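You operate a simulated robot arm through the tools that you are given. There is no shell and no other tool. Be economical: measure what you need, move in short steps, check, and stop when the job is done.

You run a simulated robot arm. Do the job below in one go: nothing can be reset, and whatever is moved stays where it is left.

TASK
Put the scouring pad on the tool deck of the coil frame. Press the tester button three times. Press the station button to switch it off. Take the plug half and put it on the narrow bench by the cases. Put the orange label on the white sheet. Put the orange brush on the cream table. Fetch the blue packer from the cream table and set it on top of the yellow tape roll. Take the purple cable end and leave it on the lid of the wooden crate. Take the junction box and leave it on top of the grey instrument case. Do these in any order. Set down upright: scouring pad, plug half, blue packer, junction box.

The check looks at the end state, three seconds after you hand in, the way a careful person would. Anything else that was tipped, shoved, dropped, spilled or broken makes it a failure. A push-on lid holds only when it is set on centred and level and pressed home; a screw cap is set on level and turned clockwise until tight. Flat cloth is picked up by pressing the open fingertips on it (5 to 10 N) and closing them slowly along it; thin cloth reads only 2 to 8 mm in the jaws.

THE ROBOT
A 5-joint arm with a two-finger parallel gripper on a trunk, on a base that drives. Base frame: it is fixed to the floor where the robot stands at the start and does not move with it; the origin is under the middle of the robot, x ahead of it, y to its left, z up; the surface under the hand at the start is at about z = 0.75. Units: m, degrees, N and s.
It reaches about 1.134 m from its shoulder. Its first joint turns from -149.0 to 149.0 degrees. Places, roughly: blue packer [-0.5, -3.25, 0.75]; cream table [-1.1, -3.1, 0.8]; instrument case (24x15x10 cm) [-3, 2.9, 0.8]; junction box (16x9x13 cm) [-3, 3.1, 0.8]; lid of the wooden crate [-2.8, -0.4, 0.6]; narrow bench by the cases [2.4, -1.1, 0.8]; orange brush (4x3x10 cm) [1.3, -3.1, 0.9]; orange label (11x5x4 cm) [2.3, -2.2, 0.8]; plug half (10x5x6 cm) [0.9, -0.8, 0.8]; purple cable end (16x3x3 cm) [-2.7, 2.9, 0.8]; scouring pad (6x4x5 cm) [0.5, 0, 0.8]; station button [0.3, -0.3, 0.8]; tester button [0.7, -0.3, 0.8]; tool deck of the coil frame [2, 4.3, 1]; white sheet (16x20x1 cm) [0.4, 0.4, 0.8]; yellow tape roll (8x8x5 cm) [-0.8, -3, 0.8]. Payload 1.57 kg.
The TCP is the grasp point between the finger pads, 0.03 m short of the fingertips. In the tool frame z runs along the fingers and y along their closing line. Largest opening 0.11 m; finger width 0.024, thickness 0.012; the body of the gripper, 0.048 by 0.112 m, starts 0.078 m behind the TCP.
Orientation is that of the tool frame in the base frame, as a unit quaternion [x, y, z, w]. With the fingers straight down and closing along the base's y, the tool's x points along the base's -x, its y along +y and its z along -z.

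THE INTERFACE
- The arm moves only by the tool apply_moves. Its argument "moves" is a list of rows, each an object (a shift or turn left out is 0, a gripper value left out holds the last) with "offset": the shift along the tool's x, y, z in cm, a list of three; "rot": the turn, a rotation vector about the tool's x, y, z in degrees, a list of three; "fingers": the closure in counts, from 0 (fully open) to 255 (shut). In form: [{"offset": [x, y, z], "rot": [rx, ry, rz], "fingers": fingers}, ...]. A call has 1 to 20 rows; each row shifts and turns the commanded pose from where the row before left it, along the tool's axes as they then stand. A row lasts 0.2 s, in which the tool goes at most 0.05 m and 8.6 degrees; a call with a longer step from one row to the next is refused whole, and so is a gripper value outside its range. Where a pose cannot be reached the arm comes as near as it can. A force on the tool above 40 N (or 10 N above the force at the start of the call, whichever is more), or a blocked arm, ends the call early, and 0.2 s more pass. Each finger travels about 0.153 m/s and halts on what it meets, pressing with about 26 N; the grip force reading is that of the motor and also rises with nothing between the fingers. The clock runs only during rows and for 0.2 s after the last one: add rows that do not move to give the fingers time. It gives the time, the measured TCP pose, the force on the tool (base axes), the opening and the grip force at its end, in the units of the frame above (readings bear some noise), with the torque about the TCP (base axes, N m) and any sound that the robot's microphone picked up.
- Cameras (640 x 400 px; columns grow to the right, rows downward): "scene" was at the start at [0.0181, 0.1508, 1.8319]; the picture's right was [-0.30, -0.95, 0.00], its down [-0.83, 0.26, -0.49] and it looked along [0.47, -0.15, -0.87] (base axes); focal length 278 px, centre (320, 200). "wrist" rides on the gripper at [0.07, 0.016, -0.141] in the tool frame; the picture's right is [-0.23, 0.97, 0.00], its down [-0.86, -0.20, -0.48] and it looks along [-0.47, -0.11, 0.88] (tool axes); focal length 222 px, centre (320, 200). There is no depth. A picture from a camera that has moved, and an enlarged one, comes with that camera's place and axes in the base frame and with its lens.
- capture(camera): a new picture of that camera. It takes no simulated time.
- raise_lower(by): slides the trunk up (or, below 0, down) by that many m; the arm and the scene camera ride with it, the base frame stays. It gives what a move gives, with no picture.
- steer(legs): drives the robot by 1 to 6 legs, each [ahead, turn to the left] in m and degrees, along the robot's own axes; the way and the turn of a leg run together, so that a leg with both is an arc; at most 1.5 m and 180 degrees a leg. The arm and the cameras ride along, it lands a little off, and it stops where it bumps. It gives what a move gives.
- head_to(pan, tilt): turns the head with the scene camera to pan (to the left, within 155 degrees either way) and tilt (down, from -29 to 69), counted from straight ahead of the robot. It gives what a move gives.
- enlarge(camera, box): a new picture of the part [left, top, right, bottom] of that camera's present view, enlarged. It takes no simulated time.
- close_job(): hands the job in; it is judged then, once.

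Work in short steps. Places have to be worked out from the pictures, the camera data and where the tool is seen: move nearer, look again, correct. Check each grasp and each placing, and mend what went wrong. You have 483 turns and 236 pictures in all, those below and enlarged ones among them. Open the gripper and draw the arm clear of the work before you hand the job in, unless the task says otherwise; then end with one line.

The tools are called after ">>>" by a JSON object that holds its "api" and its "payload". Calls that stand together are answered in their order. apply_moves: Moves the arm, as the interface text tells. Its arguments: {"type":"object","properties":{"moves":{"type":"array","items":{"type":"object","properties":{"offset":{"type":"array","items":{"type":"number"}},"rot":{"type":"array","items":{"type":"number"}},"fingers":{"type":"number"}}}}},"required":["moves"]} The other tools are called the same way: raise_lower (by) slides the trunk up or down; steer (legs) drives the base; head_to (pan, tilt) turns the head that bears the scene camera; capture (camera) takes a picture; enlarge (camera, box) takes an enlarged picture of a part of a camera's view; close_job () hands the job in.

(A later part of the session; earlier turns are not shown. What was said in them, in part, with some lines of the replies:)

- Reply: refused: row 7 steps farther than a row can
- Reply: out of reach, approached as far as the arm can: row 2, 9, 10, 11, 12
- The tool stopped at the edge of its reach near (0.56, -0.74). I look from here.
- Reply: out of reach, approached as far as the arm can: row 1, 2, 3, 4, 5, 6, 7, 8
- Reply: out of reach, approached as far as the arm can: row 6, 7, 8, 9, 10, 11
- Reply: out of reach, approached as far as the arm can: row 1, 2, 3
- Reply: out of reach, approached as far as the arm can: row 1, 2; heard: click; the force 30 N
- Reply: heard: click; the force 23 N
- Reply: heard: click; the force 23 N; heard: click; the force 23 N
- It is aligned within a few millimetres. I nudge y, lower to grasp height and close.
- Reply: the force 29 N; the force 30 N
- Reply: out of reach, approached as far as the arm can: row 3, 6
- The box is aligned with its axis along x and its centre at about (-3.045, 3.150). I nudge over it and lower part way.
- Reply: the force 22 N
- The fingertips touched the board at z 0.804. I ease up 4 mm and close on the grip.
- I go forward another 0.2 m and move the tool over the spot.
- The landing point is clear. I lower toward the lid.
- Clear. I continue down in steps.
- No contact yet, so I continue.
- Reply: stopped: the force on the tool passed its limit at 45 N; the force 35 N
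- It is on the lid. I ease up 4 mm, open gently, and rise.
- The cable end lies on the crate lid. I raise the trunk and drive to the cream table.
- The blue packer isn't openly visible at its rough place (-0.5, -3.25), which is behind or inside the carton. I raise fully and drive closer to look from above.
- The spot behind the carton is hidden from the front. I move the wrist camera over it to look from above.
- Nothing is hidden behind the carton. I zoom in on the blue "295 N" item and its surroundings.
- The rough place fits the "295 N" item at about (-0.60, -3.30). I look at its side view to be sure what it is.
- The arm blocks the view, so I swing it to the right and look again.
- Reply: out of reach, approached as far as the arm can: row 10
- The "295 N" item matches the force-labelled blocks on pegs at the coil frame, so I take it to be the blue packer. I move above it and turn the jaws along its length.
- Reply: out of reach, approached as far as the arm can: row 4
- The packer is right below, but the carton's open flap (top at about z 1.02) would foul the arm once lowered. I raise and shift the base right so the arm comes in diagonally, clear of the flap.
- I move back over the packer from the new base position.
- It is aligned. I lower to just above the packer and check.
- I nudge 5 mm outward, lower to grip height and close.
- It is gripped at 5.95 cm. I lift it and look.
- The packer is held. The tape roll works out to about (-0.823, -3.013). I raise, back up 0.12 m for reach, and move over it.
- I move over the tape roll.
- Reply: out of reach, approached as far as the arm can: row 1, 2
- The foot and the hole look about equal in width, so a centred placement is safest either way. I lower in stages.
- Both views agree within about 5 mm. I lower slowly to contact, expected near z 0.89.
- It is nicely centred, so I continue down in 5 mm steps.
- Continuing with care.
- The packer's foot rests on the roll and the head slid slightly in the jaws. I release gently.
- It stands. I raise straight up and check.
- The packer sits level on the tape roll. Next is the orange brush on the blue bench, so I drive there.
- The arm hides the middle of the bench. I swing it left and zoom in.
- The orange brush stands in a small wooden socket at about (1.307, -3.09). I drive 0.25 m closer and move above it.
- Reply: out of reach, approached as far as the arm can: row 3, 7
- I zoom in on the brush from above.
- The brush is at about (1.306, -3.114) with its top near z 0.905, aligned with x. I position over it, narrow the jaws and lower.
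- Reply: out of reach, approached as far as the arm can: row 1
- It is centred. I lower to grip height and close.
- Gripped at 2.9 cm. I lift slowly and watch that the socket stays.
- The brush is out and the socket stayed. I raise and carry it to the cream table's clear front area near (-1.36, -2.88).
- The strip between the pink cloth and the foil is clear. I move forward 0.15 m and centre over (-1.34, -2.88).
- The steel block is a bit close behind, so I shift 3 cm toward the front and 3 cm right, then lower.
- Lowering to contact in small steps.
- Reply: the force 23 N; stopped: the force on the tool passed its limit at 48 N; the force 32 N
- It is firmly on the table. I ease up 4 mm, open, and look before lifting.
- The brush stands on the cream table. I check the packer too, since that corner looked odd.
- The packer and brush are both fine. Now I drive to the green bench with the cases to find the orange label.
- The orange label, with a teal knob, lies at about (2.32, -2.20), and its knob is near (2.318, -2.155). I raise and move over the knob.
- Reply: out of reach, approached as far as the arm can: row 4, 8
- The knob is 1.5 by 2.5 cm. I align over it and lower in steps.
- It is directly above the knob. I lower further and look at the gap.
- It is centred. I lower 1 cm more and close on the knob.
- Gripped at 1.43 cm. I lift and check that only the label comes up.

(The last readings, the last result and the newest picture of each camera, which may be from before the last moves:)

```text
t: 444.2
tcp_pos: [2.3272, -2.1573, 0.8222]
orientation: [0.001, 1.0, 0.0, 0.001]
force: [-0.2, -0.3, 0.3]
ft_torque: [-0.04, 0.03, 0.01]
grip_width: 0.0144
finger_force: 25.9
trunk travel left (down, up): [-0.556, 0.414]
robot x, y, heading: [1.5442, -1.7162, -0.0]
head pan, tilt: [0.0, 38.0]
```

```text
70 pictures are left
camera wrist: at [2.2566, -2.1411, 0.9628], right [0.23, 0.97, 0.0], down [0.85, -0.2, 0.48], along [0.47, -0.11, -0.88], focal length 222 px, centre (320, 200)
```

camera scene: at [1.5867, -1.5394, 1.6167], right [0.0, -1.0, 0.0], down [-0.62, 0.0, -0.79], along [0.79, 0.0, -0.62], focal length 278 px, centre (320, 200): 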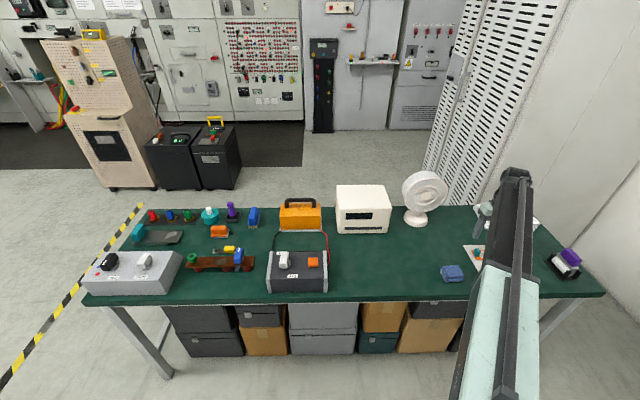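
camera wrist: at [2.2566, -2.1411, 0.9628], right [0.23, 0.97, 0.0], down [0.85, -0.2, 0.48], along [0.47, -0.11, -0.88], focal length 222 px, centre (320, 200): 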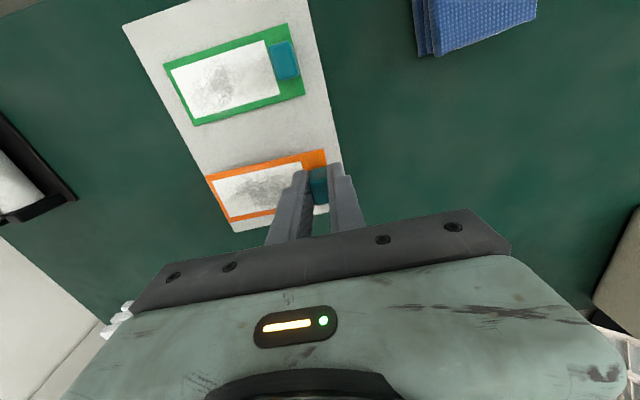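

The label is free. I raise fully and back away along the aisle toward the white sheet.

>>> {"api": "raise_lower", "payload": {"by": 0.38}}

>>> {"api": "steer", "payload": {"legs": [[-1.5, 0], [-1.05, 0], [0, 90], [1.5, 0]]}}

>>> {"api": "head_to", "payload": {"pan": -60, "tilt": 45}}

>>> {"api": "capture", "payload": {"camera": "scene"}}

```text
t: 447.9
tcp_pos: [2.3269, -2.159, 1.2028]
orientation: [0.0, 1.0, 0.0, 0.001]
force: [-0.1, 1.2, -0.1]
ft_torque: [-0.04, 0.01, -0.02]
grip_width: 0.0142
finger_force: 25.7
trunk travel left (down, up): [-0.936, 0.034]
robot x, y, heading: [1.545, -1.7084, 0.4]
head pan, tilt: [0.0, 38.0]
```

```text
t: 470.9
tcp_pos: [-0.6687, 0.4946, 1.2013]
orientation: [0.729, -0.685, -0.001, -0.001]
force: [-0.4, 0.1, 0.2]
ft_torque: [-0.02, 0.03, -0.03]
grip_width: 0.0145
finger_force: 26.0
trunk travel left (down, up): [-0.936, 0.034]
robot x, y, heading: [-1.0624, -0.3151, 93.4]
head pan, tilt: [0.0, 38.0]
```

```text
t: 472.1
tcp_pos: [-0.6687, 0.4933, 1.2026]
orientation: [0.728, -0.685, 0.0, 0.0]
force: [0.2, 0.3, -0.1]
ft_torque: [0.03, -0.01, -0.01]
grip_width: 0.0145
finger_force: 25.6
trunk travel left (down, up): [-0.936, 0.034]
robot x, y, heading: [-1.0681, -0.3134, 93.6]
head pan, tilt: [-60.0, 45.0]
```

```text
69 pictures are left
camera scene: at [-1.1639, -0.3216, 1.9214], right [0.55, -0.83, 0.0], down [-0.59, -0.39, -0.71], along [0.59, 0.39, -0.71], focal length 278 px, centre (320, 200)
```

scene: 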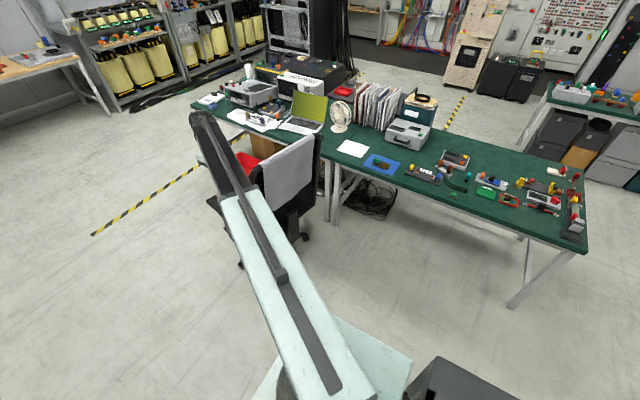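

I go 0.35 m further, turn right, and approach the bench.

>>> {"api": "steer", "payload": {"legs": [[0.35, 0], [0, -93.5], [0.8, 0]]}}

>>> {"api": "head_to", "payload": {"pan": 15, "tilt": 55}}

>>> {"api": "capture", "payload": {"camera": "scene"}}

```text
t: 482.3
tcp_pos: [0.514, -0.3342, 1.2015]
orientation: [-0.022, 1.0, 0.001, 0.001]
force: [0.1, 0.1, 0.2]
ft_torque: [0.0, 0.0, 0.0]
grip_width: 0.0143
finger_force: 26.0
trunk travel left (down, up): [-0.936, 0.034]
robot x, y, heading: [-0.2856, 0.068, 3.0]
head pan, tilt: [-60.0, 45.0]
```

```text
t: 483.8
tcp_pos: [0.5142, -0.3342, 1.2033]
orientation: [-0.022, 1.0, 0.0, 0.001]
force: [0.1, -1.1, 0.1]
ft_torque: [0.01, 0.0, -0.04]
grip_width: 0.0144
finger_force: 25.6
trunk travel left (down, up): [-0.936, 0.034]
robot x, y, heading: [-0.2874, 0.0684, 3.1]
head pan, tilt: [15.0, 55.0]
```

```text
68 pictures are left
camera scene: at [-0.2715, 0.2613, 1.908], right [0.31, -0.95, 0.0], down [-0.78, -0.25, -0.57], along [0.55, 0.18, -0.82], focal length 278 px, centre (320, 200)
```

scene: 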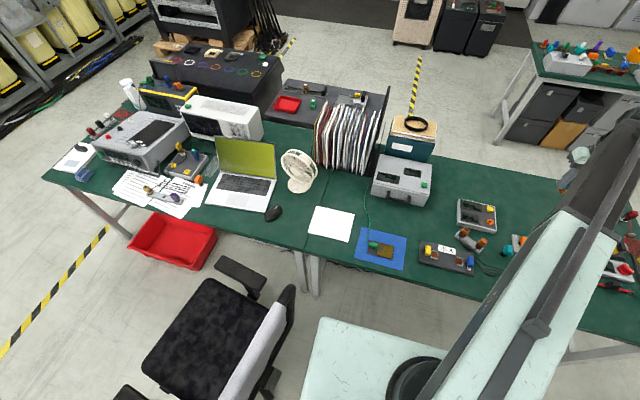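

The sheet's centre is at about (0.388, 0.410). Allowing for the label's offset from the knob, the TCP goes to (0.386, 0.456).

>>> {"api": "apply_moves", "payload": {"moves": [{"offset": [0.55, 4.68, 0]}, {"offset": [0.55, 4.68, 0]}, {"offset": [0.55, 4.68, 0]}, {"offset": [0.55, 4.68, 0]}, {"offset": [0.55, 4.68, 0]}, {"offset": [0.55, 4.68, 0]}, {"offset": [0.55, 4.68, 0]}, {"offset": [0.55, 4.68, 0]}, {"offset": [0.55, 4.68, 0]}, {"offset": [0.55, 4.68, 0]}, {"offset": [0.55, 4.68, 0]}, {"offset": [0.55, 4.68, 0]}, {"offset": [0.55, 4.68, 0]}, {"offset": [0.55, 4.68, 0]}, {"offset": [0.55, 4.68, 0]}, {"offset": [0.55, 4.68, 0]}, {"offset": [0.5, 4.6, 0]}, {}]}}

>>> {"api": "raise_lower", "payload": {"by": -0.15}}

>>> {"api": "capture", "payload": {"camera": "wrist"}}

```text
t: 487.6
tcp_pos: [0.3859, 0.4541, 1.2033]
orientation: [-0.022, 1.0, 0.0, 0.0]
force: [0.2, -1.1, -0.7]
ft_torque: [-0.01, 0.01, 0.03]
grip_width: 0.0147
finger_force: 26.4
trunk travel left (down, up): [-0.936, 0.034]
robot x, y, heading: [-0.2868, 0.0682, 2.6]
head pan, tilt: [15.0, 55.0]
```

```text
t: 489.3
tcp_pos: [0.3864, 0.4536, 1.0525]
orientation: [-0.021, 1.0, 0.0, 0.001]
force: [-0.4, 0.2, 0.1]
ft_torque: [0.04, 0.02, 0.02]
grip_width: 0.0147
finger_force: 26.4
trunk travel left (down, up): [-0.786, 0.184]
robot x, y, heading: [-0.2886, 0.0692, 3.3]
head pan, tilt: [15.0, 55.0]
```

```text
67 pictures are left
camera wrist: at [0.3158, 0.4678, 1.1929], right [0.18, 0.98, 0.0], down [0.86, -0.16, 0.48], along [0.47, -0.09, -0.88], focal length 222 px, centre (320, 200)
```

wrist: 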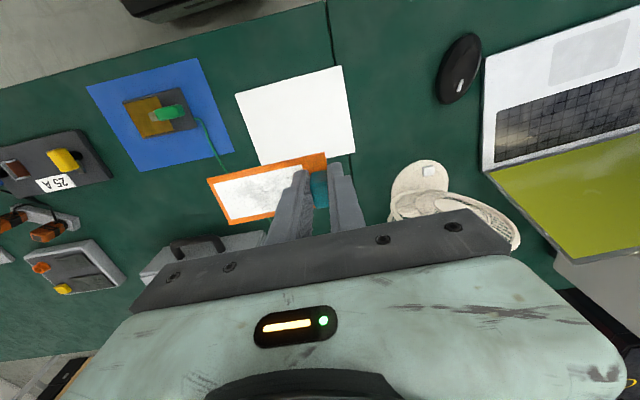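

The label sits over the sheet, so I lower toward it.

>>> {"api": "apply_moves", "payload": {"moves": [{"offset": [0.5, 0, 0]}, {}]}}

>>> {"api": "raise_lower", "payload": {"by": -0.22}}

>>> {"api": "capture", "payload": {"camera": "wrist"}}

```text
t: 489.9
tcp_pos: [0.3829, 0.4544, 1.052]
orientation: [-0.023, 1.0, 0.001, 0.0]
force: [0.9, -0.1, 0.0]
ft_torque: [0.01, 0.01, 0.04]
grip_width: 0.0143
finger_force: 26.0
trunk travel left (down, up): [-0.786, 0.184]
robot x, y, heading: [-0.2855, 0.0682, 2.8]
head pan, tilt: [15.0, 55.0]
```

```text
t: 492.2
tcp_pos: [0.3813, 0.4548, 0.8323]
orientation: [-0.023, 1.0, 0.0, 0.002]
force: [0.9, -0.5, 0.3]
ft_torque: [0.03, 0.03, 0.03]
grip_width: 0.0144
finger_force: 26.6
trunk travel left (down, up): [-0.566, 0.404]
robot x, y, heading: [-0.2863, 0.0692, 3.1]
head pan, tilt: [15.0, 55.0]
```

```text
66 pictures are left
camera wrist: at [0.3114, 0.4684, 0.9729], right [0.18, 0.98, 0.0], down [0.86, -0.16, 0.48], along [0.47, -0.09, -0.88], focal length 222 px, centre (320, 200)
```

wrist: 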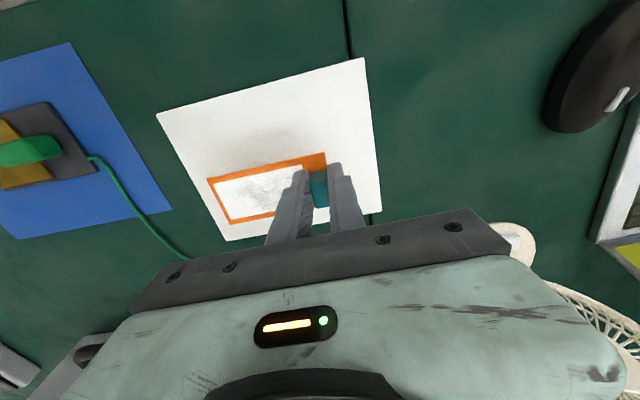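

I shift 1.5 cm back to centre the label on the sheet, then lower to contact.

>>> {"api": "apply_moves", "payload": {"moves": [{"offset": [1.5, 0, 0]}, {}]}}

>>> {"api": "raise_lower", "payload": {"by": -0.025}}

>>> {"api": "raise_lower", "payload": {"by": -0.006}}

>>> {"api": "raise_lower", "payload": {"by": -0.005}}

```text
t: 492.8
tcp_pos: [0.3678, 0.4528, 0.8325]
orientation: [-0.023, 1.0, 0.0, 0.001]
force: [0.1, 0.9, -0.4]
ft_torque: [0.0, -0.01, 0.0]
grip_width: 0.0145
finger_force: 25.8
trunk travel left (down, up): [-0.566, 0.404]
robot x, y, heading: [-0.2872, 0.0682, 3.3]
head pan, tilt: [15.0, 55.0]
```

```text
t: 493.6
tcp_pos: [0.3667, 0.4533, 0.8079]
orientation: [-0.023, 1.0, 0.0, 0.001]
force: [-0.4, 0.0, -0.2]
ft_torque: [0.0, 0.0, -0.01]
grip_width: 0.0144
finger_force: 25.8
trunk travel left (down, up): [-0.541, 0.429]
robot x, y, heading: [-0.2874, 0.069, 3.1]
head pan, tilt: [15.0, 55.0]
```

```text
t: 494.1
tcp_pos: [0.3671, 0.4537, 0.8015]
orientation: [-0.022, 1.0, 0.0, 0.0]
force: [0.0, -0.1, -0.3]
ft_torque: [0.0, -0.01, -0.01]
grip_width: 0.0144
finger_force: 26.5
trunk travel left (down, up): [-0.535, 0.435]
robot x, y, heading: [-0.2881, 0.0691, 3.1]
head pan, tilt: [15.0, 55.0]
```

```text
t: 494.6
tcp_pos: [0.3666, 0.4531, 0.7972]
orientation: [-0.022, 1.0, -0.001, 0.0]
force: [0.4, -0.4, -0.1]
ft_torque: [-0.03, 0.03, 0.03]
grip_width: 0.0143
finger_force: 25.8
trunk travel left (down, up): [-0.53, 0.44]
robot x, y, heading: [-0.2877, 0.0699, 2.9]
head pan, tilt: [15.0, 55.0]
```

No contact yet, so I continue in small steps.

>>> {"api": "raise_lower", "payload": {"by": -0.004}}

>>> {"api": "raise_lower", "payload": {"by": -0.004}}

>>> {"api": "raise_lower", "payload": {"by": -0.003}}

>>> {"api": "capture", "payload": {"camera": "wrist"}}

```text
t: 495.2
tcp_pos: [0.3666, 0.4527, 0.7934]
orientation: [-0.023, 1.0, 0.001, 0.002]
force: [4.3, 2.2, 19.1]
ft_torque: [-0.04, -0.17, 0.08]
grip_width: 0.0145
finger_force: 26.4
trunk travel left (down, up): [-0.526, 0.444]
robot x, y, heading: [-0.2841, 0.0691, 2.9]
head pan, tilt: [15.0, 55.0]
```

```text
t: 495.7
tcp_pos: [0.3657, 0.4525, 0.7898]
orientation: [-0.023, 1.0, 0.0, 0.001]
force: [0.4, 0.3, 18.6]
ft_torque: [-0.1, -0.09, 0.02]
grip_width: 0.0146
finger_force: 25.9
trunk travel left (down, up): [-0.522, 0.448]
robot x, y, heading: [-0.2895, 0.0733, 2.7]
head pan, tilt: [15.0, 55.0]
```

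```text
t: 496.2
tcp_pos: [0.3665, 0.4527, 0.7871]
orientation: [-0.023, 1.0, 0.001, 0.002]
force: [3.0, 2.7, 37.1]
ft_torque: [-0.24, -0.17, 0.07]
grip_width: 0.0144
finger_force: 25.8
trunk travel left (down, up): [-0.519, 0.451]
robot x, y, heading: [-0.2862, 0.0719, 3.0]
head pan, tilt: [15.0, 55.0]
```

```text
65 pictures are left
camera wrist: at [0.2951, 0.4659, 0.9279], right [0.18, 0.98, 0.0], down [0.86, -0.16, 0.48], along [0.47, -0.09, -0.88], focal length 222 px, centre (320, 200)
```

wrist: 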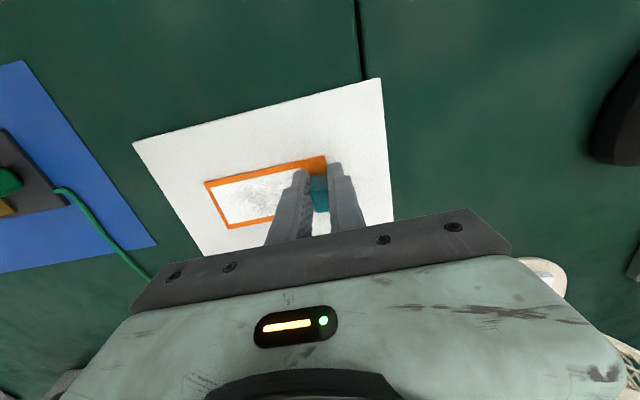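

The label lies on the sheet. I ease up, open and rise.

>>> {"api": "raise_lower", "payload": {"by": 0.004}}

>>> {"api": "apply_moves", "payload": {"moves": [{"fingers": 210}, {"fingers": 195}, {"fingers": 170}, {"fingers": 150}, {}]}}

>>> {"api": "raise_lower", "payload": {"by": 0.3}}

>>> {"api": "capture", "payload": {"camera": "wrist"}}

```text
t: 496.8
tcp_pos: [0.3678, 0.4521, 0.7891]
orientation: [-0.023, 1.0, 0.0, 0.001]
force: [-0.4, 0.6, -0.1]
ft_torque: [-0.02, 0.05, -0.01]
grip_width: 0.0145
finger_force: 25.7
trunk travel left (down, up): [-0.523, 0.447]
robot x, y, heading: [-0.286, 0.0677, 3.1]
head pan, tilt: [15.0, 55.0]
```

```text
t: 497.9
tcp_pos: [0.3679, 0.4536, 0.7882]
orientation: [-0.023, 1.0, 0.0, 0.001]
force: [0.6, 0.4, 0.2]
ft_torque: [0.03, 0.01, -0.02]
grip_width: 0.0453
finger_force: 0.1
trunk travel left (down, up): [-0.523, 0.447]
robot x, y, heading: [-0.289, 0.0694, 3.1]
head pan, tilt: [15.0, 55.0]
```

```text
t: 500.9
tcp_pos: [0.3665, 0.4532, 1.0892]
orientation: [-0.022, 1.0, 0.0, 0.001]
force: [-0.3, 0.0, -0.3]
ft_torque: [0.01, 0.02, 0.01]
grip_width: 0.0454
finger_force: 0.1
trunk travel left (down, up): [-0.823, 0.147]
robot x, y, heading: [-0.2862, 0.0705, 2.8]
head pan, tilt: [15.0, 55.0]
```

```text
64 pictures are left
camera wrist: at [0.297, 0.4669, 1.2298], right [0.18, 0.98, 0.0], down [0.86, -0.16, 0.48], along [0.47, -0.09, -0.88], focal length 222 px, centre (320, 200)
```

wrist: 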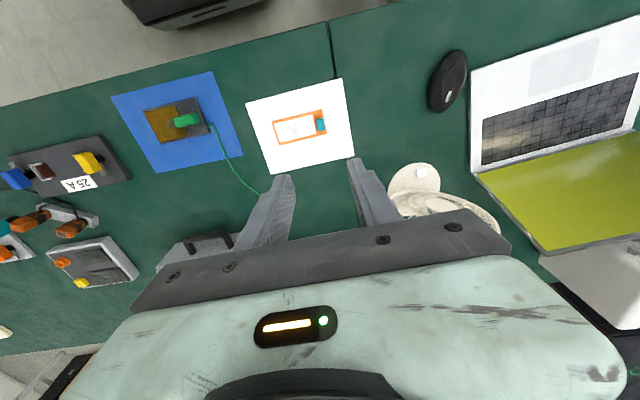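

The orange label lies on the white sheet. The last item is the plug half. I back out and drive round to the bench's right end.

>>> {"api": "steer", "payload": {"legs": [[-0.8, 0], [0, -93], [1.5, 0], [0.2, 0], [0, 90], [1.5, 0]]}}

>>> {"api": "head_to", "payload": {"pan": 40, "tilt": 40}}

>>> {"api": "capture", "payload": {"camera": "scene"}}

```text
t: 503.6
tcp_pos: [-0.0401, 0.428, 1.0903]
orientation: [-0.022, 1.0, 0.0, 0.015]
force: [2.0, -1.0, -0.2]
ft_torque: [-0.01, -0.04, 0.04]
grip_width: 0.0464
finger_force: 1.0
trunk travel left (down, up): [-0.823, 0.147]
robot x, y, heading: [-0.7074, 0.0478, 2.3]
head pan, tilt: [15.0, 55.0]
stopped in leg 1: the force on the tool passed its limit at 122 N (the readings are from after the stop); the commanded pose is now the measured one
```

```text
t: 504.4
tcp_pos: [-0.0426, 0.4273, 1.0888]
orientation: [-0.021, 1.0, 0.001, 0.014]
force: [-0.3, 0.3, 0.1]
ft_torque: [-0.02, 0.01, 0.01]
grip_width: 0.0453
finger_force: 0.1
trunk travel left (down, up): [-0.823, 0.147]
robot x, y, heading: [-0.7096, 0.0526, 2.4]
head pan, tilt: [40.0, 40.0]
```

```text
63 pictures are left
camera scene: at [-0.6967, 0.2755, 1.8156], right [0.67, -0.74, 0.0], down [-0.48, -0.43, -0.77], along [0.57, 0.52, -0.64], focal length 278 px, centre (320, 200)
```

scene: 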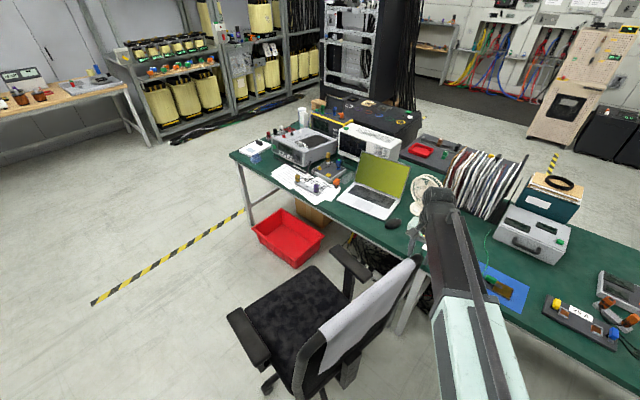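

The open gripper bumped the right end of the chair's back while reversing. Comparing armrest positions, the chair hasn't visibly shifted. I move forward off it, raise the trunk and swing the arm clear.

>>> {"api": "steer", "payload": {"legs": [[0.12, 0]]}}

>>> {"api": "raise_lower", "payload": {"by": 0.14}}

>>> {"api": "capture", "payload": {"camera": "scene"}}

```text
t: 505.7
tcp_pos: [0.076, 0.4363, 1.0894]
orientation: [-0.023, 1.0, 0.0, 0.015]
force: [0.3, 0.1, 0.6]
ft_torque: [-0.01, 0.01, 0.01]
grip_width: 0.0451
finger_force: 0.1
trunk travel left (down, up): [-0.823, 0.147]
robot x, y, heading: [-0.59, 0.0523, 2.4]
head pan, tilt: [40.0, 40.0]
```

```text
t: 507.4
tcp_pos: [0.0755, 0.4376, 1.2293]
orientation: [-0.023, 1.0, -0.001, 0.015]
force: [-0.2, -0.1, 0.6]
ft_torque: [0.0, -0.01, -0.03]
grip_width: 0.0455
finger_force: 0.0
trunk travel left (down, up): [-0.963, 0.007]
robot x, y, heading: [-0.5823, 0.0543, 2.5]
head pan, tilt: [40.0, 40.0]
```

```text
62 pictures are left
camera scene: at [-0.577, 0.2808, 1.9556], right [0.68, -0.74, 0.0], down [-0.47, -0.43, -0.77], along [0.56, 0.52, -0.64], focal length 278 px, centre (320, 200)
```

scene: 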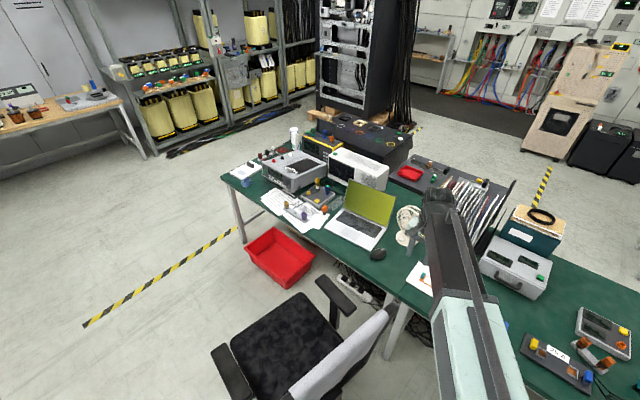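

The chair is where it was. I straighten the small tool tilt and swing the arm to the right side, away from the chair.

>>> {"api": "apply_moves", "payload": {"moves": [{"rot": [0, 1.7, 0]}, {"offset": [0, -4.7, 0]}, {"offset": [0, -4.7, 0]}, {"offset": [0, -4.7, 0]}, {"offset": [0, -4.7, 0]}, {"offset": [0, -4.7, 0]}, {"offset": [0, -4.7, 0]}, {"offset": [0, -4.7, 0]}, {"offset": [0, -4.7, 0]}, {"offset": [0, -4.7, 0]}, {"offset": [0, -4.7, 0]}, {"offset": [0, -4.7, 0]}, {"offset": [0, -4.7, 0]}, {"offset": [0, -4.7, 0]}, {"offset": [0, -4.7, 0]}, {"offset": [0, -4.7, 0]}, {"offset": [0, -4.7, 0]}, {}]}}

>>> {"api": "steer", "payload": {"legs": [[-0.5, 0], [0, -92.5], [1.5, 0], [0.25, 0], [0, 90], [1.5, 0]]}}

>>> {"api": "head_to", "payload": {"pan": 40, "tilt": 40}}

>>> {"api": "capture", "payload": {"camera": "scene"}}

```text
t: 511.1
tcp_pos: [0.1085, -0.3122, 1.2301]
orientation: [-0.023, 1.0, 0.0, 0.001]
force: [0.1, -0.2, 0.3]
ft_torque: [0.0, 0.03, 0.01]
grip_width: 0.0455
finger_force: 0.0
out of reach, approached as far as the arm can: row 9, 10
trunk travel left (down, up): [-0.963, 0.007]
robot x, y, heading: [-0.5866, 0.0542, 2.4]
head pan, tilt: [40.0, 40.0]
```

```text
t: 537.5
tcp_pos: [1.0719, -2.0412, 1.2296]
orientation: [-0.031, 1.0, 0.002, -0.001]
force: [0.3, -0.4, 0.1]
ft_torque: [0.0, 0.01, -0.02]
grip_width: 0.0453
finger_force: 0.0
trunk travel left (down, up): [-0.963, 0.007]
robot x, y, heading: [0.3706, -1.6913, 3.8]
head pan, tilt: [40.0, 40.0]
```

```text
t: 538.1
tcp_pos: [1.0714, -2.0412, 1.2311]
orientation: [-0.03, 1.0, 0.001, 0.001]
force: [0.0, 0.8, -0.5]
ft_torque: [-0.03, -0.01, -0.01]
grip_width: 0.0452
finger_force: 0.0
trunk travel left (down, up): [-0.963, 0.007]
robot x, y, heading: [0.3719, -1.6923, 3.7]
head pan, tilt: [40.0, 40.0]
```

```text
61 pictures are left
camera scene: at [0.3759, -1.4637, 1.9557], right [0.69, -0.72, 0.0], down [-0.47, -0.44, -0.77], along [0.55, 0.53, -0.64], focal length 278 px, centre (320, 200)
```

scene: 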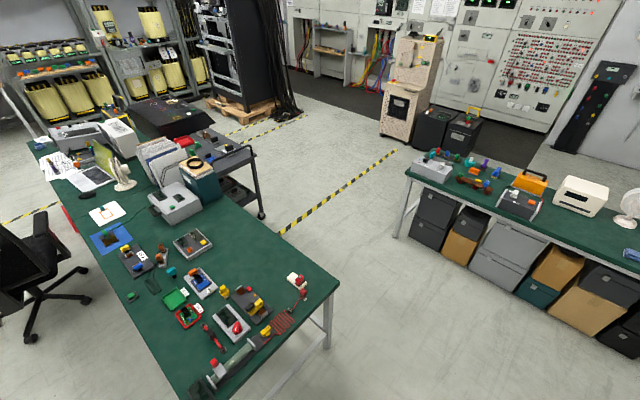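

I zoom in on the plug area.

>>> {"api": "enlarge", "payload": {"camera": "scene", "box": [190, 250, 350, 370]}}

>>> {"api": "enlarge", "payload": {"camera": "scene", "box": [400, 130, 640, 290]}}

```text
3.33 times, centred on (270, 310) of scene
camera zoom: at [0.3759, -1.4637, 1.9557], right [0.69, -0.72, 0.0], down [-0.47, -0.44, -0.77], along [0.55, 0.53, -0.64], focal length 925 px, centre (487, -167)
```

zoom: 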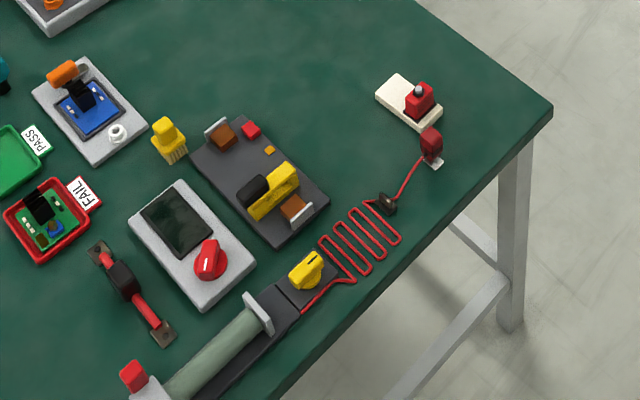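

```text
2.50 times, centred on (520, 210) of scene
camera zoom: at [0.3759, -1.4637, 1.9557], right [0.69, -0.72, 0.0], down [-0.47, -0.44, -0.77], along [0.55, 0.53, -0.64], focal length 694 px, centre (-180, 175)
```

zoom: 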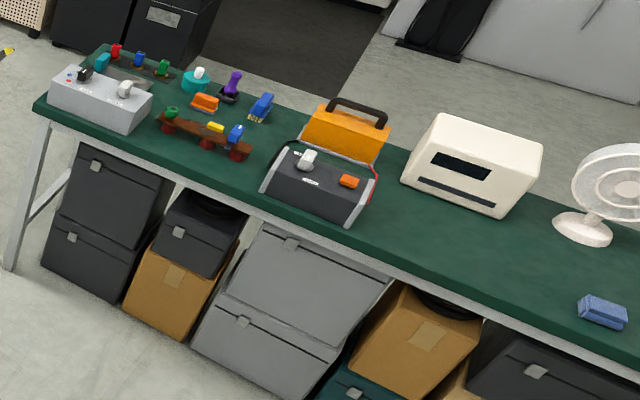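

The plug half is the cream plate with a red block and knob, at about (0.87, -0.83). I drive to face it from the bench end.

>>> {"api": "steer", "payload": {"legs": [[0.5, 0], [0, 86.5]]}}

>>> {"api": "apply_moves", "payload": {"moves": [{"offset": [0, 4.5, 0], "fingers": 0}, {"offset": [0, 4.5, 0]}, {"offset": [0, 4.5, 0]}, {"offset": [0, 4.5, 0]}, {"offset": [0, 4.5, 0]}, {"offset": [0, 4.5, 0]}, {"offset": [0, 4.0, 0]}]}}

>>> {"api": "capture", "payload": {"camera": "wrist"}}

```text
t: 544.8
tcp_pos: [1.2413, -0.9587, 1.2279]
orientation: [0.721, -0.693, 0.001, 0.001]
force: [0.6, 0.4, -0.7]
ft_torque: [-0.04, 0.02, -0.01]
grip_width: 0.0455
finger_force: 0.0
trunk travel left (down, up): [-0.963, 0.007]
robot x, y, heading: [0.8984, -1.6503, 91.9]
head pan, tilt: [40.0, 40.0]
```

```text
t: 546.4
tcp_pos: [0.9323, -0.9703, 1.2291]
orientation: [0.722, -0.692, 0.0, 0.0]
force: [-1.0, -0.7, -0.6]
ft_torque: [0.01, -0.01, 0.0]
grip_width: 0.1097
finger_force: 0.1
trunk travel left (down, up): [-0.963, 0.007]
robot x, y, heading: [0.9004, -1.6534, 91.6]
head pan, tilt: [40.0, 40.0]
```

```text
58 pictures are left
camera wrist: at [0.919, -1.0413, 1.37], right [-0.98, 0.19, 0.0], down [0.16, 0.86, 0.48], along [0.09, 0.47, -0.88], focal length 222 px, centre (320, 200)
```

wrist: 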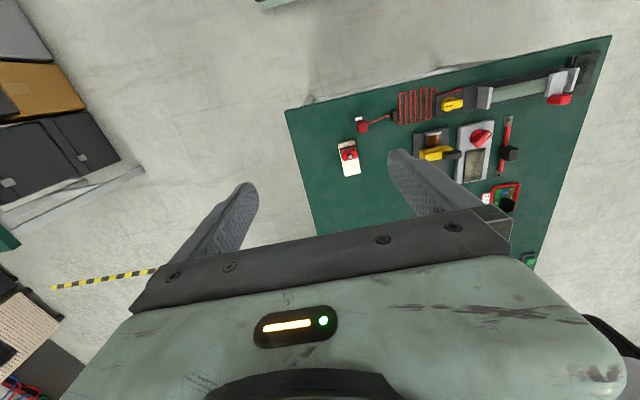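

I move above the plug and lower for a close look.

>>> {"api": "apply_moves", "payload": {"moves": [{"offset": [-4.4, 1.68, 0]}, {"offset": [-4.4, 1.68, 0]}, {"offset": [-4.4, 1.68, 0]}, {}]}}

>>> {"api": "raise_lower", "payload": {"by": -0.22}}

>>> {"api": "enlarge", "payload": {"camera": "wrist", "box": [220, 50, 440, 200]}}

```text
t: 547.4
tcp_pos: [0.8802, -0.8409, 1.2297]
orientation: [0.721, -0.692, -0.001, -0.001]
force: [0.2, 0.9, 0.2]
ft_torque: [0.04, -0.01, 0.01]
grip_width: 0.1102
finger_force: 0.0
trunk travel left (down, up): [-0.963, 0.007]
robot x, y, heading: [0.8979, -1.6506, 92.0]
head pan, tilt: [40.0, 40.0]
```

```text
t: 549.7
tcp_pos: [0.8796, -0.8398, 1.0091]
orientation: [0.722, -0.692, 0.0, -0.001]
force: [0.2, 0.1, -0.2]
ft_torque: [-0.01, 0.01, 0.0]
grip_width: 0.1102
finger_force: 0.0
trunk travel left (down, up): [-0.743, 0.227]
robot x, y, heading: [0.9008, -1.6537, 91.8]
head pan, tilt: [40.0, 40.0]
```

```text
2.67 times, centred on (330, 125) of wrist
camera zoom: at [0.8661, -0.9101, 1.15], right [-0.98, 0.19, 0.0], down [0.16, 0.86, 0.48], along [0.09, 0.47, -0.88], focal length 592 px, centre (293, 400)
```

zoom: 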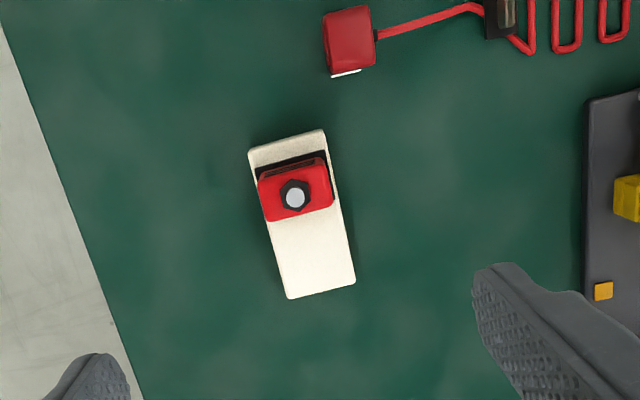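

The red block (4 by 3 cm) is centred at about (0.875, -0.853). I align over it, narrow the jaws and lower.

>>> {"api": "apply_moves", "payload": {"moves": [{"offset": [1.0, 0.5, 0], "rot": [0, 0, -1.9], "fingers": 70}, {}]}}

>>> {"api": "raise_lower", "payload": {"by": -0.15}}

>>> {"api": "capture", "payload": {"camera": "wrist"}}

```text
t: 550.3
tcp_pos: [0.8744, -0.8491, 1.0091]
orientation: [0.733, -0.68, 0.0, 0.0]
force: [-0.5, 0.0, -0.6]
ft_torque: [-0.01, -0.03, 0.02]
grip_width: 0.0799
finger_force: 0.0
trunk travel left (down, up): [-0.743, 0.227]
robot x, y, heading: [0.8988, -1.6538, 91.9]
head pan, tilt: [40.0, 40.0]
```

```text
t: 552.1
tcp_pos: [0.8744, -0.8503, 0.8607]
orientation: [0.733, -0.68, -0.001, 0.0]
force: [-0.7, -0.3, 0.2]
ft_torque: [-0.02, 0.02, 0.0]
grip_width: 0.0798
finger_force: 0.0
trunk travel left (down, up): [-0.593, 0.377]
robot x, y, heading: [0.8999, -1.6546, 91.8]
head pan, tilt: [40.0, 40.0]
```

```text
56 pictures are left
camera wrist: at [0.8637, -0.9196, 1.0], right [-0.99, 0.15, 0.0], down [0.14, 0.87, 0.48], along [0.07, 0.47, -0.88], focal length 222 px, centre (320, 200)
```

wrist: 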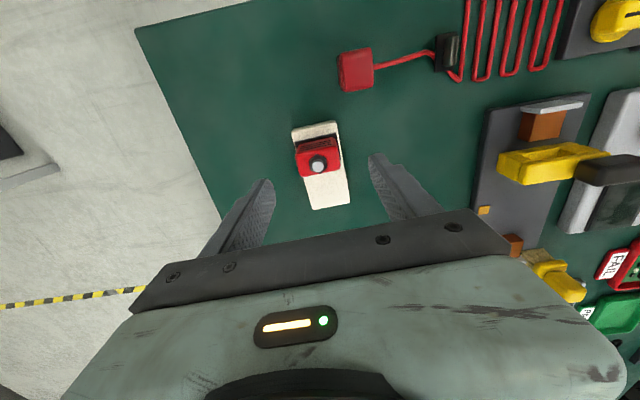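

It is centred. I lower to grip height and close.

>>> {"api": "raise_lower", "payload": {"by": -0.06}}

>>> {"api": "apply_moves", "payload": {"moves": [{"fingers": 120}, {"fingers": 145}, {"fingers": 165}, {"fingers": 255}, {}, {}]}}

>>> {"api": "capture", "payload": {"camera": "wrist"}}

```text
t: 553.1
tcp_pos: [0.8744, -0.8493, 0.8007]
orientation: [0.733, -0.681, 0.0, 0.0]
force: [0.2, 0.1, 0.6]
ft_torque: [-0.01, 0.0, 0.01]
grip_width: 0.0798
finger_force: 0.0
trunk travel left (down, up): [-0.533, 0.437]
robot x, y, heading: [0.8979, -1.6547, 91.8]
head pan, tilt: [40.0, 40.0]
```

```text
t: 554.5
tcp_pos: [0.875, -0.85, 0.7994]
orientation: [0.733, -0.68, 0.0, 0.0]
force: [0.6, 0.2, 0.5]
ft_torque: [0.01, 0.01, -0.05]
grip_width: 0.0395
finger_force: 26.1
trunk travel left (down, up): [-0.533, 0.437]
robot x, y, heading: [0.8982, -1.6544, 92.2]
head pan, tilt: [40.0, 40.0]
```

```text
55 pictures are left
camera wrist: at [0.8637, -0.9196, 0.94], right [-0.99, 0.15, 0.0], down [0.14, 0.87, 0.48], along [0.07, 0.47, -0.88], focal length 222 px, centre (320, 200)
```

wrist: 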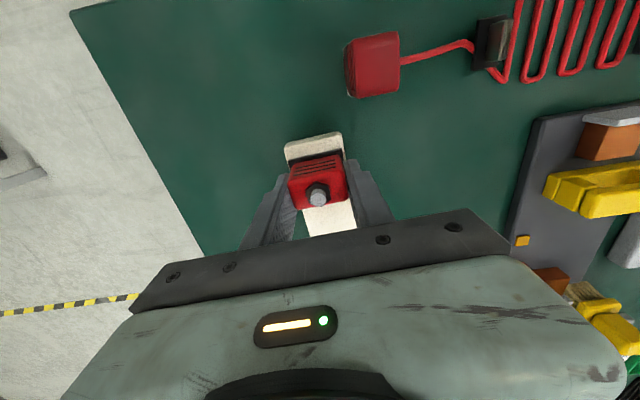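

Gripped at 3.95 cm. I lift and see whether the whole piece comes up.

>>> {"api": "raise_lower", "payload": {"by": 0.04}}

>>> {"api": "capture", "payload": {"camera": "wrist"}}

```text
t: 555.3
tcp_pos: [0.8753, -0.8481, 0.8405]
orientation: [0.733, -0.681, 0.0, 0.0]
force: [0.1, 0.2, -0.9]
ft_torque: [-0.01, -0.01, 0.02]
grip_width: 0.0396
finger_force: 25.5
trunk travel left (down, up): [-0.573, 0.397]
robot x, y, heading: [0.8991, -1.6539, 91.9]
head pan, tilt: [40.0, 40.0]
```

```text
54 pictures are left
camera wrist: at [0.8637, -0.9195, 0.9799], right [-0.99, 0.15, 0.0], down [0.14, 0.87, 0.48], along [0.07, 0.47, -0.88], focal length 222 px, centre (320, 200)
```

wrist: 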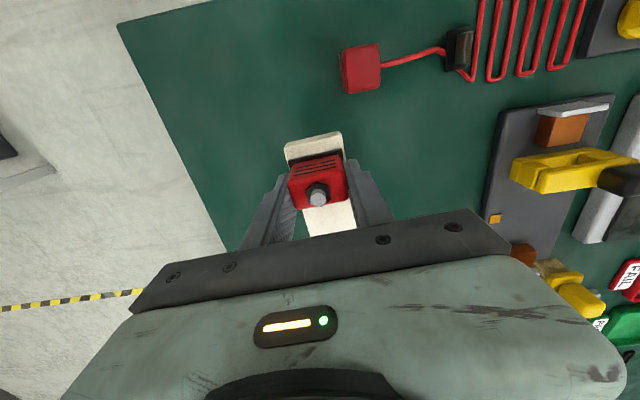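

The whole plug half is up. I raise it and drive to the narrow bench, aiming at the free gap near (2.40, -1.26).

>>> {"api": "raise_lower", "payload": {"by": 0.38}}

>>> {"api": "steer", "payload": {"legs": [[0, -92], [0.68, 0], [0, 90], [0.38, 0], [0, -90]]}}

>>> {"api": "head_to", "payload": {"pan": 0, "tilt": 45}}

>>> {"api": "capture", "payload": {"camera": "scene"}}

>>> {"api": "capture", "payload": {"camera": "wrist"}}

```text
t: 559.0
tcp_pos: [0.8749, -0.8498, 1.2198]
orientation: [0.733, -0.68, 0.0, 0.0]
force: [0.3, 0.5, -1.0]
ft_torque: [-0.01, 0.0, -0.02]
grip_width: 0.0395
finger_force: 26.4
trunk travel left (down, up): [-0.953, 0.017]
robot x, y, heading: [0.8972, -1.6543, 92.1]
head pan, tilt: [40.0, 40.0]
```

```text
t: 576.2
tcp_pos: [2.3891, -1.2717, 1.2185]
orientation: [-0.024, 1.0, 0.0, 0.0]
force: [0.3, 0.9, -0.8]
ft_torque: [-0.02, 0.03, 0.0]
grip_width: 0.0395
finger_force: 26.1
trunk travel left (down, up): [-0.953, 0.017]
robot x, y, heading: [1.5842, -1.2455, 0.9]
head pan, tilt: [40.0, 40.0]
```

```text
t: 577.3
tcp_pos: [2.3884, -1.2691, 1.2196]
orientation: [-0.024, 1.0, -0.001, 0.0]
force: [-0.9, 0.8, -1.8]
ft_torque: [-0.05, 0.01, 0.02]
grip_width: 0.0397
finger_force: 25.7
trunk travel left (down, up): [-0.953, 0.017]
robot x, y, heading: [1.5868, -1.2429, 0.9]
head pan, tilt: [0.0, 45.0]
```

```text
53 pictures are left
camera scene: at [1.6175, -1.0708, 1.9384], right [0.02, -1.0, 0.0], down [-0.71, -0.01, -0.71], along [0.71, 0.01, -0.71], focal length 278 px, centre (320, 200)
```

scene: 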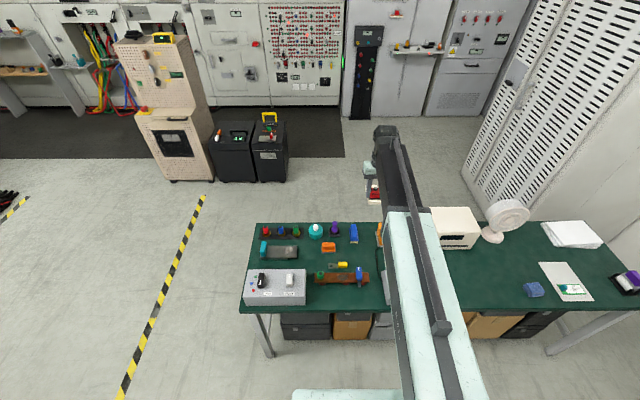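

```text
52 pictures are left
camera wrist: at [2.3174, -1.2559, 1.3599], right [0.18, 0.98, 0.0], down [0.86, -0.16, 0.48], along [0.47, -0.09, -0.88], focal length 222 px, centre (320, 200)
```

wrist: 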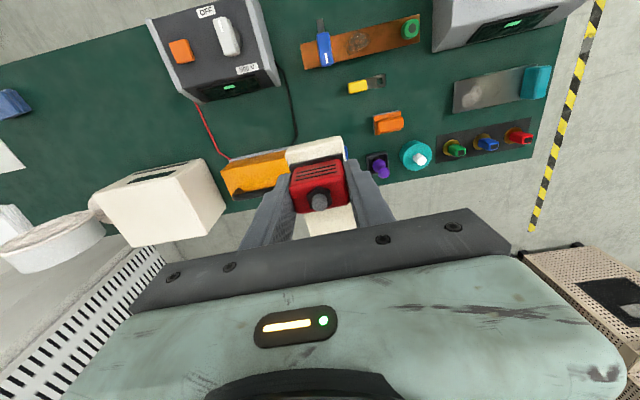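

There's a gap between the rail, the cord, the yellow piece and the blue item, centred near (2.363, -1.262). I fine-align and lower part way.

>>> {"api": "apply_moves", "payload": {"moves": [{"offset": [2.5, 0.8, 0], "rot": [0, 0, 2.5]}, {}]}}

>>> {"api": "raise_lower", "payload": {"by": -0.22}}

>>> {"api": "capture", "payload": {"camera": "wrist"}}

>>> {"api": "capture", "payload": {"camera": "scene"}}

```text
t: 577.9
tcp_pos: [2.3635, -1.2645, 1.2198]
orientation: [0.0, 1.0, 0.0, 0.001]
force: [0.1, 0.3, -0.7]
ft_torque: [0.01, 0.01, -0.03]
grip_width: 0.0397
finger_force: 25.8
trunk travel left (down, up): [-0.953, 0.017]
robot x, y, heading: [1.584, -1.244, 0.7]
head pan, tilt: [0.0, 45.0]
```

```text
t: 580.2
tcp_pos: [2.3618, -1.2642, 0.9994]
orientation: [-0.002, 1.0, 0.0, 0.001]
force: [-0.6, 0.3, -0.3]
ft_torque: [-0.02, 0.0, -0.03]
grip_width: 0.0393
finger_force: 26.3
trunk travel left (down, up): [-0.733, 0.237]
robot x, y, heading: [1.5835, -1.2454, 0.7]
head pan, tilt: [0.0, 45.0]
```

```text
51 pictures are left
camera wrist: at [2.2927, -1.2475, 1.14], right [0.22, 0.97, 0.0], down [0.86, -0.2, 0.48], along [0.47, -0.11, -0.88], focal length 222 px, centre (320, 200)
```

wrist: 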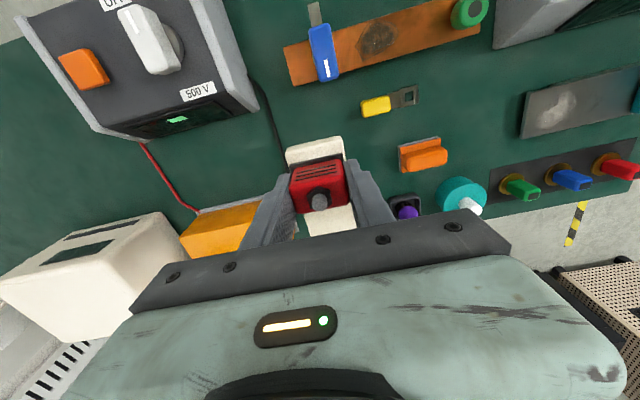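

```text
50 pictures are left
camera scene: at [1.6174, -1.0715, 1.7184], right [0.01, -1.0, 0.0], down [-0.71, -0.01, -0.71], along [0.71, 0.01, -0.71], focal length 278 px, centre (320, 200)
```

scene: 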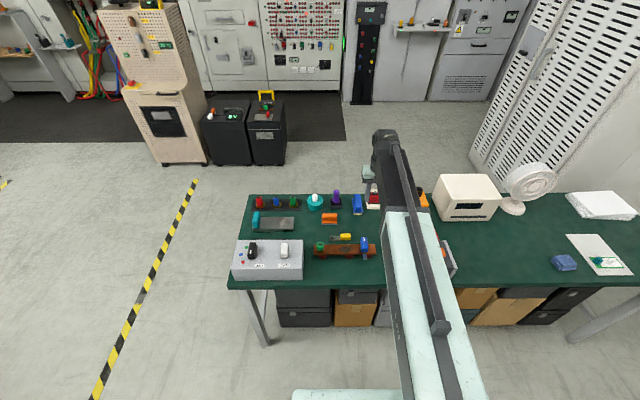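

The landing area is clear all round. I lower toward the bench.

>>> {"api": "raise_lower", "payload": {"by": -0.14}}

>>> {"api": "capture", "payload": {"camera": "wrist"}}

>>> {"api": "enlarge", "payload": {"camera": "scene", "box": [300, 130, 460, 270]}}

```text
t: 581.9
tcp_pos: [2.3626, -1.2643, 0.8593]
orientation: [-0.001, 1.0, 0.0, 0.001]
force: [0.0, 0.0, -0.7]
ft_torque: [0.01, 0.0, 0.03]
grip_width: 0.0394
finger_force: 26.3
trunk travel left (down, up): [-0.593, 0.377]
robot x, y, heading: [1.5845, -1.2393, 0.9]
head pan, tilt: [0.0, 45.0]
```

```text
49 pictures are left
camera wrist: at [2.2927, -1.2475, 1.0], right [0.22, 0.97, 0.0], down [0.86, -0.2, 0.48], along [0.47, -0.11, -0.88], focal length 222 px, centre (320, 200)
```

wrist: 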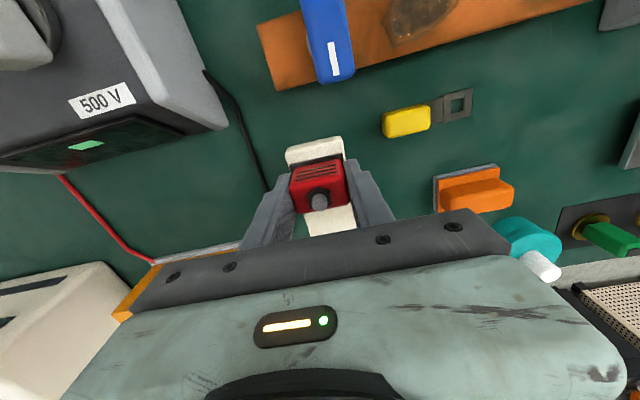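

```text
2.86 times, centred on (380, 200) of scene
camera zoom: at [1.6174, -1.0715, 1.5784], right [0.01, -1.0, 0.0], down [-0.71, -0.01, -0.71], along [0.71, 0.01, -0.71], focal length 793 px, centre (149, 200)
```

zoom: 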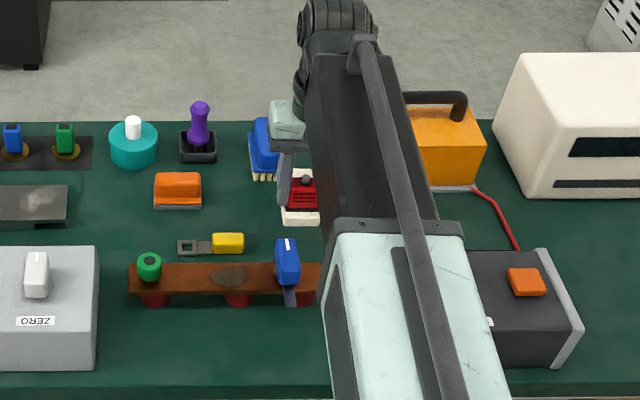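

The blue item is 6 cm beyond the plate, so it's fine. I lower to contact.

>>> {"api": "raise_lower", "payload": {"by": -0.05}}

>>> {"api": "raise_lower", "payload": {"by": -0.006}}

>>> {"api": "raise_lower", "payload": {"by": -0.004}}

```text
t: 582.8
tcp_pos: [2.3619, -1.2648, 0.8095]
orientation: [-0.002, 1.0, 0.001, 0.001]
force: [-0.2, -0.8, -1.3]
ft_torque: [0.02, 0.0, 0.01]
grip_width: 0.0398
finger_force: 25.8
trunk travel left (down, up): [-0.543, 0.427]
robot x, y, heading: [1.5861, -1.2446, 0.6]
head pan, tilt: [0.0, 45.0]
```

```text
t: 583.3
tcp_pos: [2.3624, -1.2641, 0.8034]
orientation: [-0.002, 1.0, 0.0, 0.0]
force: [-0.1, 0.1, -1.5]
ft_torque: [0.0, -0.02, -0.04]
grip_width: 0.0396
finger_force: 25.7
trunk travel left (down, up): [-0.537, 0.433]
robot x, y, heading: [1.5844, -1.2426, 0.9]
head pan, tilt: [0.0, 45.0]
```

```text
t: 583.9
tcp_pos: [2.3619, -1.2643, 0.8003]
orientation: [-0.001, 1.0, 0.0, 0.0]
force: [-0.7, 0.8, 0.0]
ft_torque: [0.01, -0.03, 0.0]
grip_width: 0.0394
finger_force: 25.6
trunk travel left (down, up): [-0.533, 0.437]
robot x, y, heading: [1.5828, -1.2437, 0.9]
head pan, tilt: [0.0, 45.0]
```

Almost there, with 3 mm steps now.

>>> {"api": "raise_lower", "payload": {"by": -0.003}}

>>> {"api": "raise_lower", "payload": {"by": -0.003}}

```text
t: 584.4
tcp_pos: [2.3618, -1.2652, 0.7979]
orientation: [-0.001, 1.0, 0.0, 0.001]
force: [5.6, 0.2, 22.7]
ft_torque: [0.0, -0.07, 0.03]
grip_width: 0.0395
finger_force: 26.1
trunk travel left (down, up): [-0.53, 0.44]
robot x, y, heading: [1.5864, -1.2422, 0.9]
head pan, tilt: [0.0, 45.0]
```

```text
t: 584.7
tcp_pos: [2.3619, -1.2652, 0.7983]
orientation: [-0.002, 1.0, 0.001, 0.001]
force: [0.5, 0.0, 29.8]
ft_torque: [0.11, 0.45, -0.03]
grip_width: 0.0398
finger_force: 26.1
trunk travel left (down, up): [-0.529, 0.441]
robot x, y, heading: [1.5843, -1.2445, 0.5]
head pan, tilt: [0.0, 45.0]
stopped: the force on the tool passed its limit at 49 N (the readings are from after the stop); the commanded pose is now the measured one
```

It is seated. I ease up 3 mm, open slightly, and rise.

>>> {"api": "raise_lower", "payload": {"by": 0.003}}

>>> {"api": "apply_moves", "payload": {"moves": [{"fingers": 152}, {"fingers": 140}, {"fingers": 128}, {}]}}

>>> {"api": "raise_lower", "payload": {"by": 0.4}}

>>> {"api": "capture", "payload": {"camera": "wrist"}}

```text
t: 585.2
tcp_pos: [2.3637, -1.2659, 0.799]
orientation: [-0.002, 1.0, 0.0, 0.001]
force: [-0.4, 0.6, -0.3]
ft_torque: [0.03, 0.04, 0.0]
grip_width: 0.0395
finger_force: 26.3
trunk travel left (down, up): [-0.532, 0.438]
robot x, y, heading: [1.5823, -1.2387, 0.8]
head pan, tilt: [0.0, 45.0]
```

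```text
t: 586.2
tcp_pos: [2.3636, -1.2646, 0.7986]
orientation: [-0.001, 1.0, 0.0, 0.001]
force: [-0.3, 0.4, 0.5]
ft_torque: [0.03, 0.01, -0.01]
grip_width: 0.0545
finger_force: 0.1
trunk travel left (down, up): [-0.532, 0.438]
robot x, y, heading: [1.5853, -1.2435, 1.0]
head pan, tilt: [0.0, 45.0]
```

```text
t: 590.1
tcp_pos: [2.3638, -1.2647, 1.1991]
orientation: [-0.001, 1.0, 0.0, 0.001]
force: [0.5, 0.1, -1.2]
ft_torque: [0.02, 0.0, 0.0]
grip_width: 0.0545
finger_force: 0.0
trunk travel left (down, up): [-0.932, 0.038]
robot x, y, heading: [1.5818, -1.2441, 0.5]
head pan, tilt: [0.0, 45.0]
```

```text
47 pictures are left
camera wrist: at [2.2933, -1.2475, 1.339], right [0.22, 0.97, 0.0], down [0.85, -0.2, 0.48], along [0.47, -0.11, -0.88], focal length 222 px, centre (320, 200)
```

wrist: 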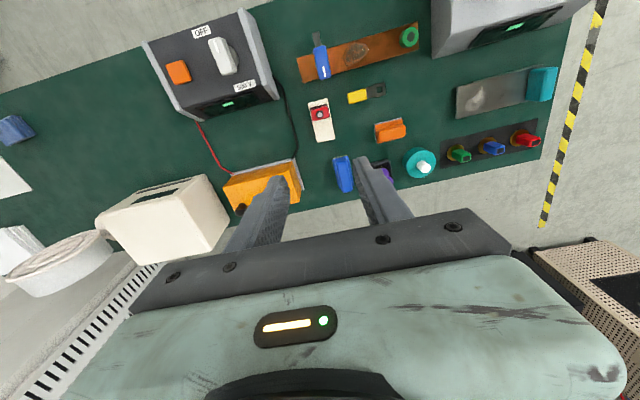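

The plug half stands upright on the bench and everything around it is untouched. I open the gripper, back clear, and take a last look at the start bench.

>>> {"api": "steer", "payload": {"legs": [[-0.45, 0]]}}

>>> {"api": "apply_moves", "payload": {"moves": [{"fingers": 0}, {}, {}]}}

>>> {"api": "head_to", "payload": {"pan": 120, "tilt": 35}}

>>> {"api": "capture", "payload": {"camera": "scene"}}

```text
t: 592.8
tcp_pos: [1.9059, -1.2694, 1.1984]
orientation: [-0.003, 1.0, 0.0, 0.001]
force: [0.4, -0.7, 0.1]
ft_torque: [-0.01, -0.01, 0.0]
grip_width: 0.0551
finger_force: 0.1
trunk travel left (down, up): [-0.932, 0.038]
robot x, y, heading: [1.1258, -1.2484, 1.3]
head pan, tilt: [0.0, 45.0]
```

```text
t: 593.6
tcp_pos: [1.9066, -1.27, 1.1988]
orientation: [-0.004, 1.0, 0.0, 0.001]
force: [-0.4, -0.8, -0.1]
ft_torque: [-0.04, 0.01, 0.0]
grip_width: 0.1101
finger_force: 0.0
trunk travel left (down, up): [-0.932, 0.038]
robot x, y, heading: [1.1254, -1.2498, 1.2]
head pan, tilt: [0.0, 45.0]
```

```text
t: 595.6
tcp_pos: [1.906, -1.2674, 1.1982]
orientation: [-0.004, 1.0, 0.0, 0.001]
force: [0.0, -1.0, 0.2]
ft_torque: [-0.04, 0.03, -0.02]
grip_width: 0.11
finger_force: 0.1
trunk travel left (down, up): [-0.932, 0.038]
robot x, y, heading: [1.1269, -1.248, 1.2]
head pan, tilt: [120.0, 35.0]
```

```text
46 pictures are left
camera scene: at [1.0321, -1.0044, 1.9325], right [0.86, 0.52, 0.0], down [0.3, -0.49, -0.82], along [-0.42, 0.7, -0.57], focal length 278 px, centre (320, 200)
```

scene: 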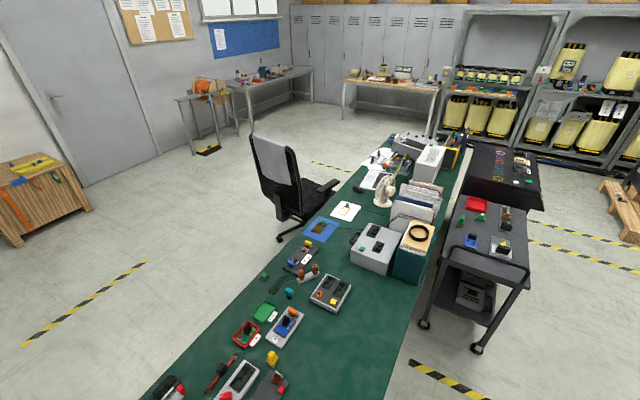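

I zoom in once to confirm the station is off and the label is on the sheet.

>>> {"api": "enlarge", "payload": {"camera": "scene", "box": [220, 190, 380, 400]}}

```text
1.90 times, centred on (300, 295) of scene
camera zoom: at [1.0321, -1.0044, 1.9325], right [0.86, 0.52, 0.0], down [0.3, -0.49, -0.82], along [-0.42, 0.7, -0.57], focal length 529 px, centre (358, 19)
```

zoom: 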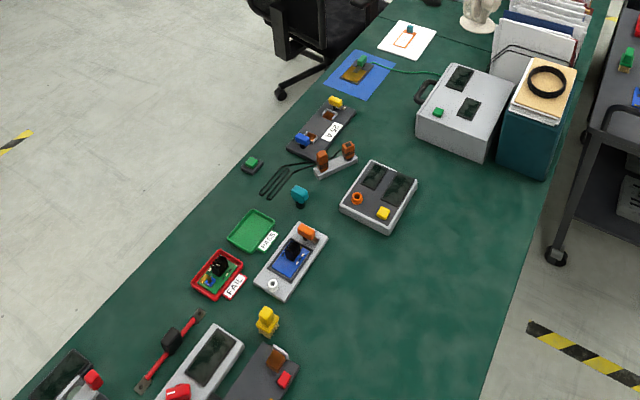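

Every item is in place, the station displays are dark, and the arm is clear with the gripper open. I hand in.

>>> {"api": "close_job", "payload": {}}

```text
The job is handed in.
```

I did all nine tasks and handed the job in. On the way to the plug half, the gripper bumped the office chair's back (122 N). From the armrest positions the chair moved no more than about 1.5 cm. I pressed the tester after switching the station off: three clicks, but its display was dark. I took the "295 N" block as the blue packer because nothing on the table was labelled as one.
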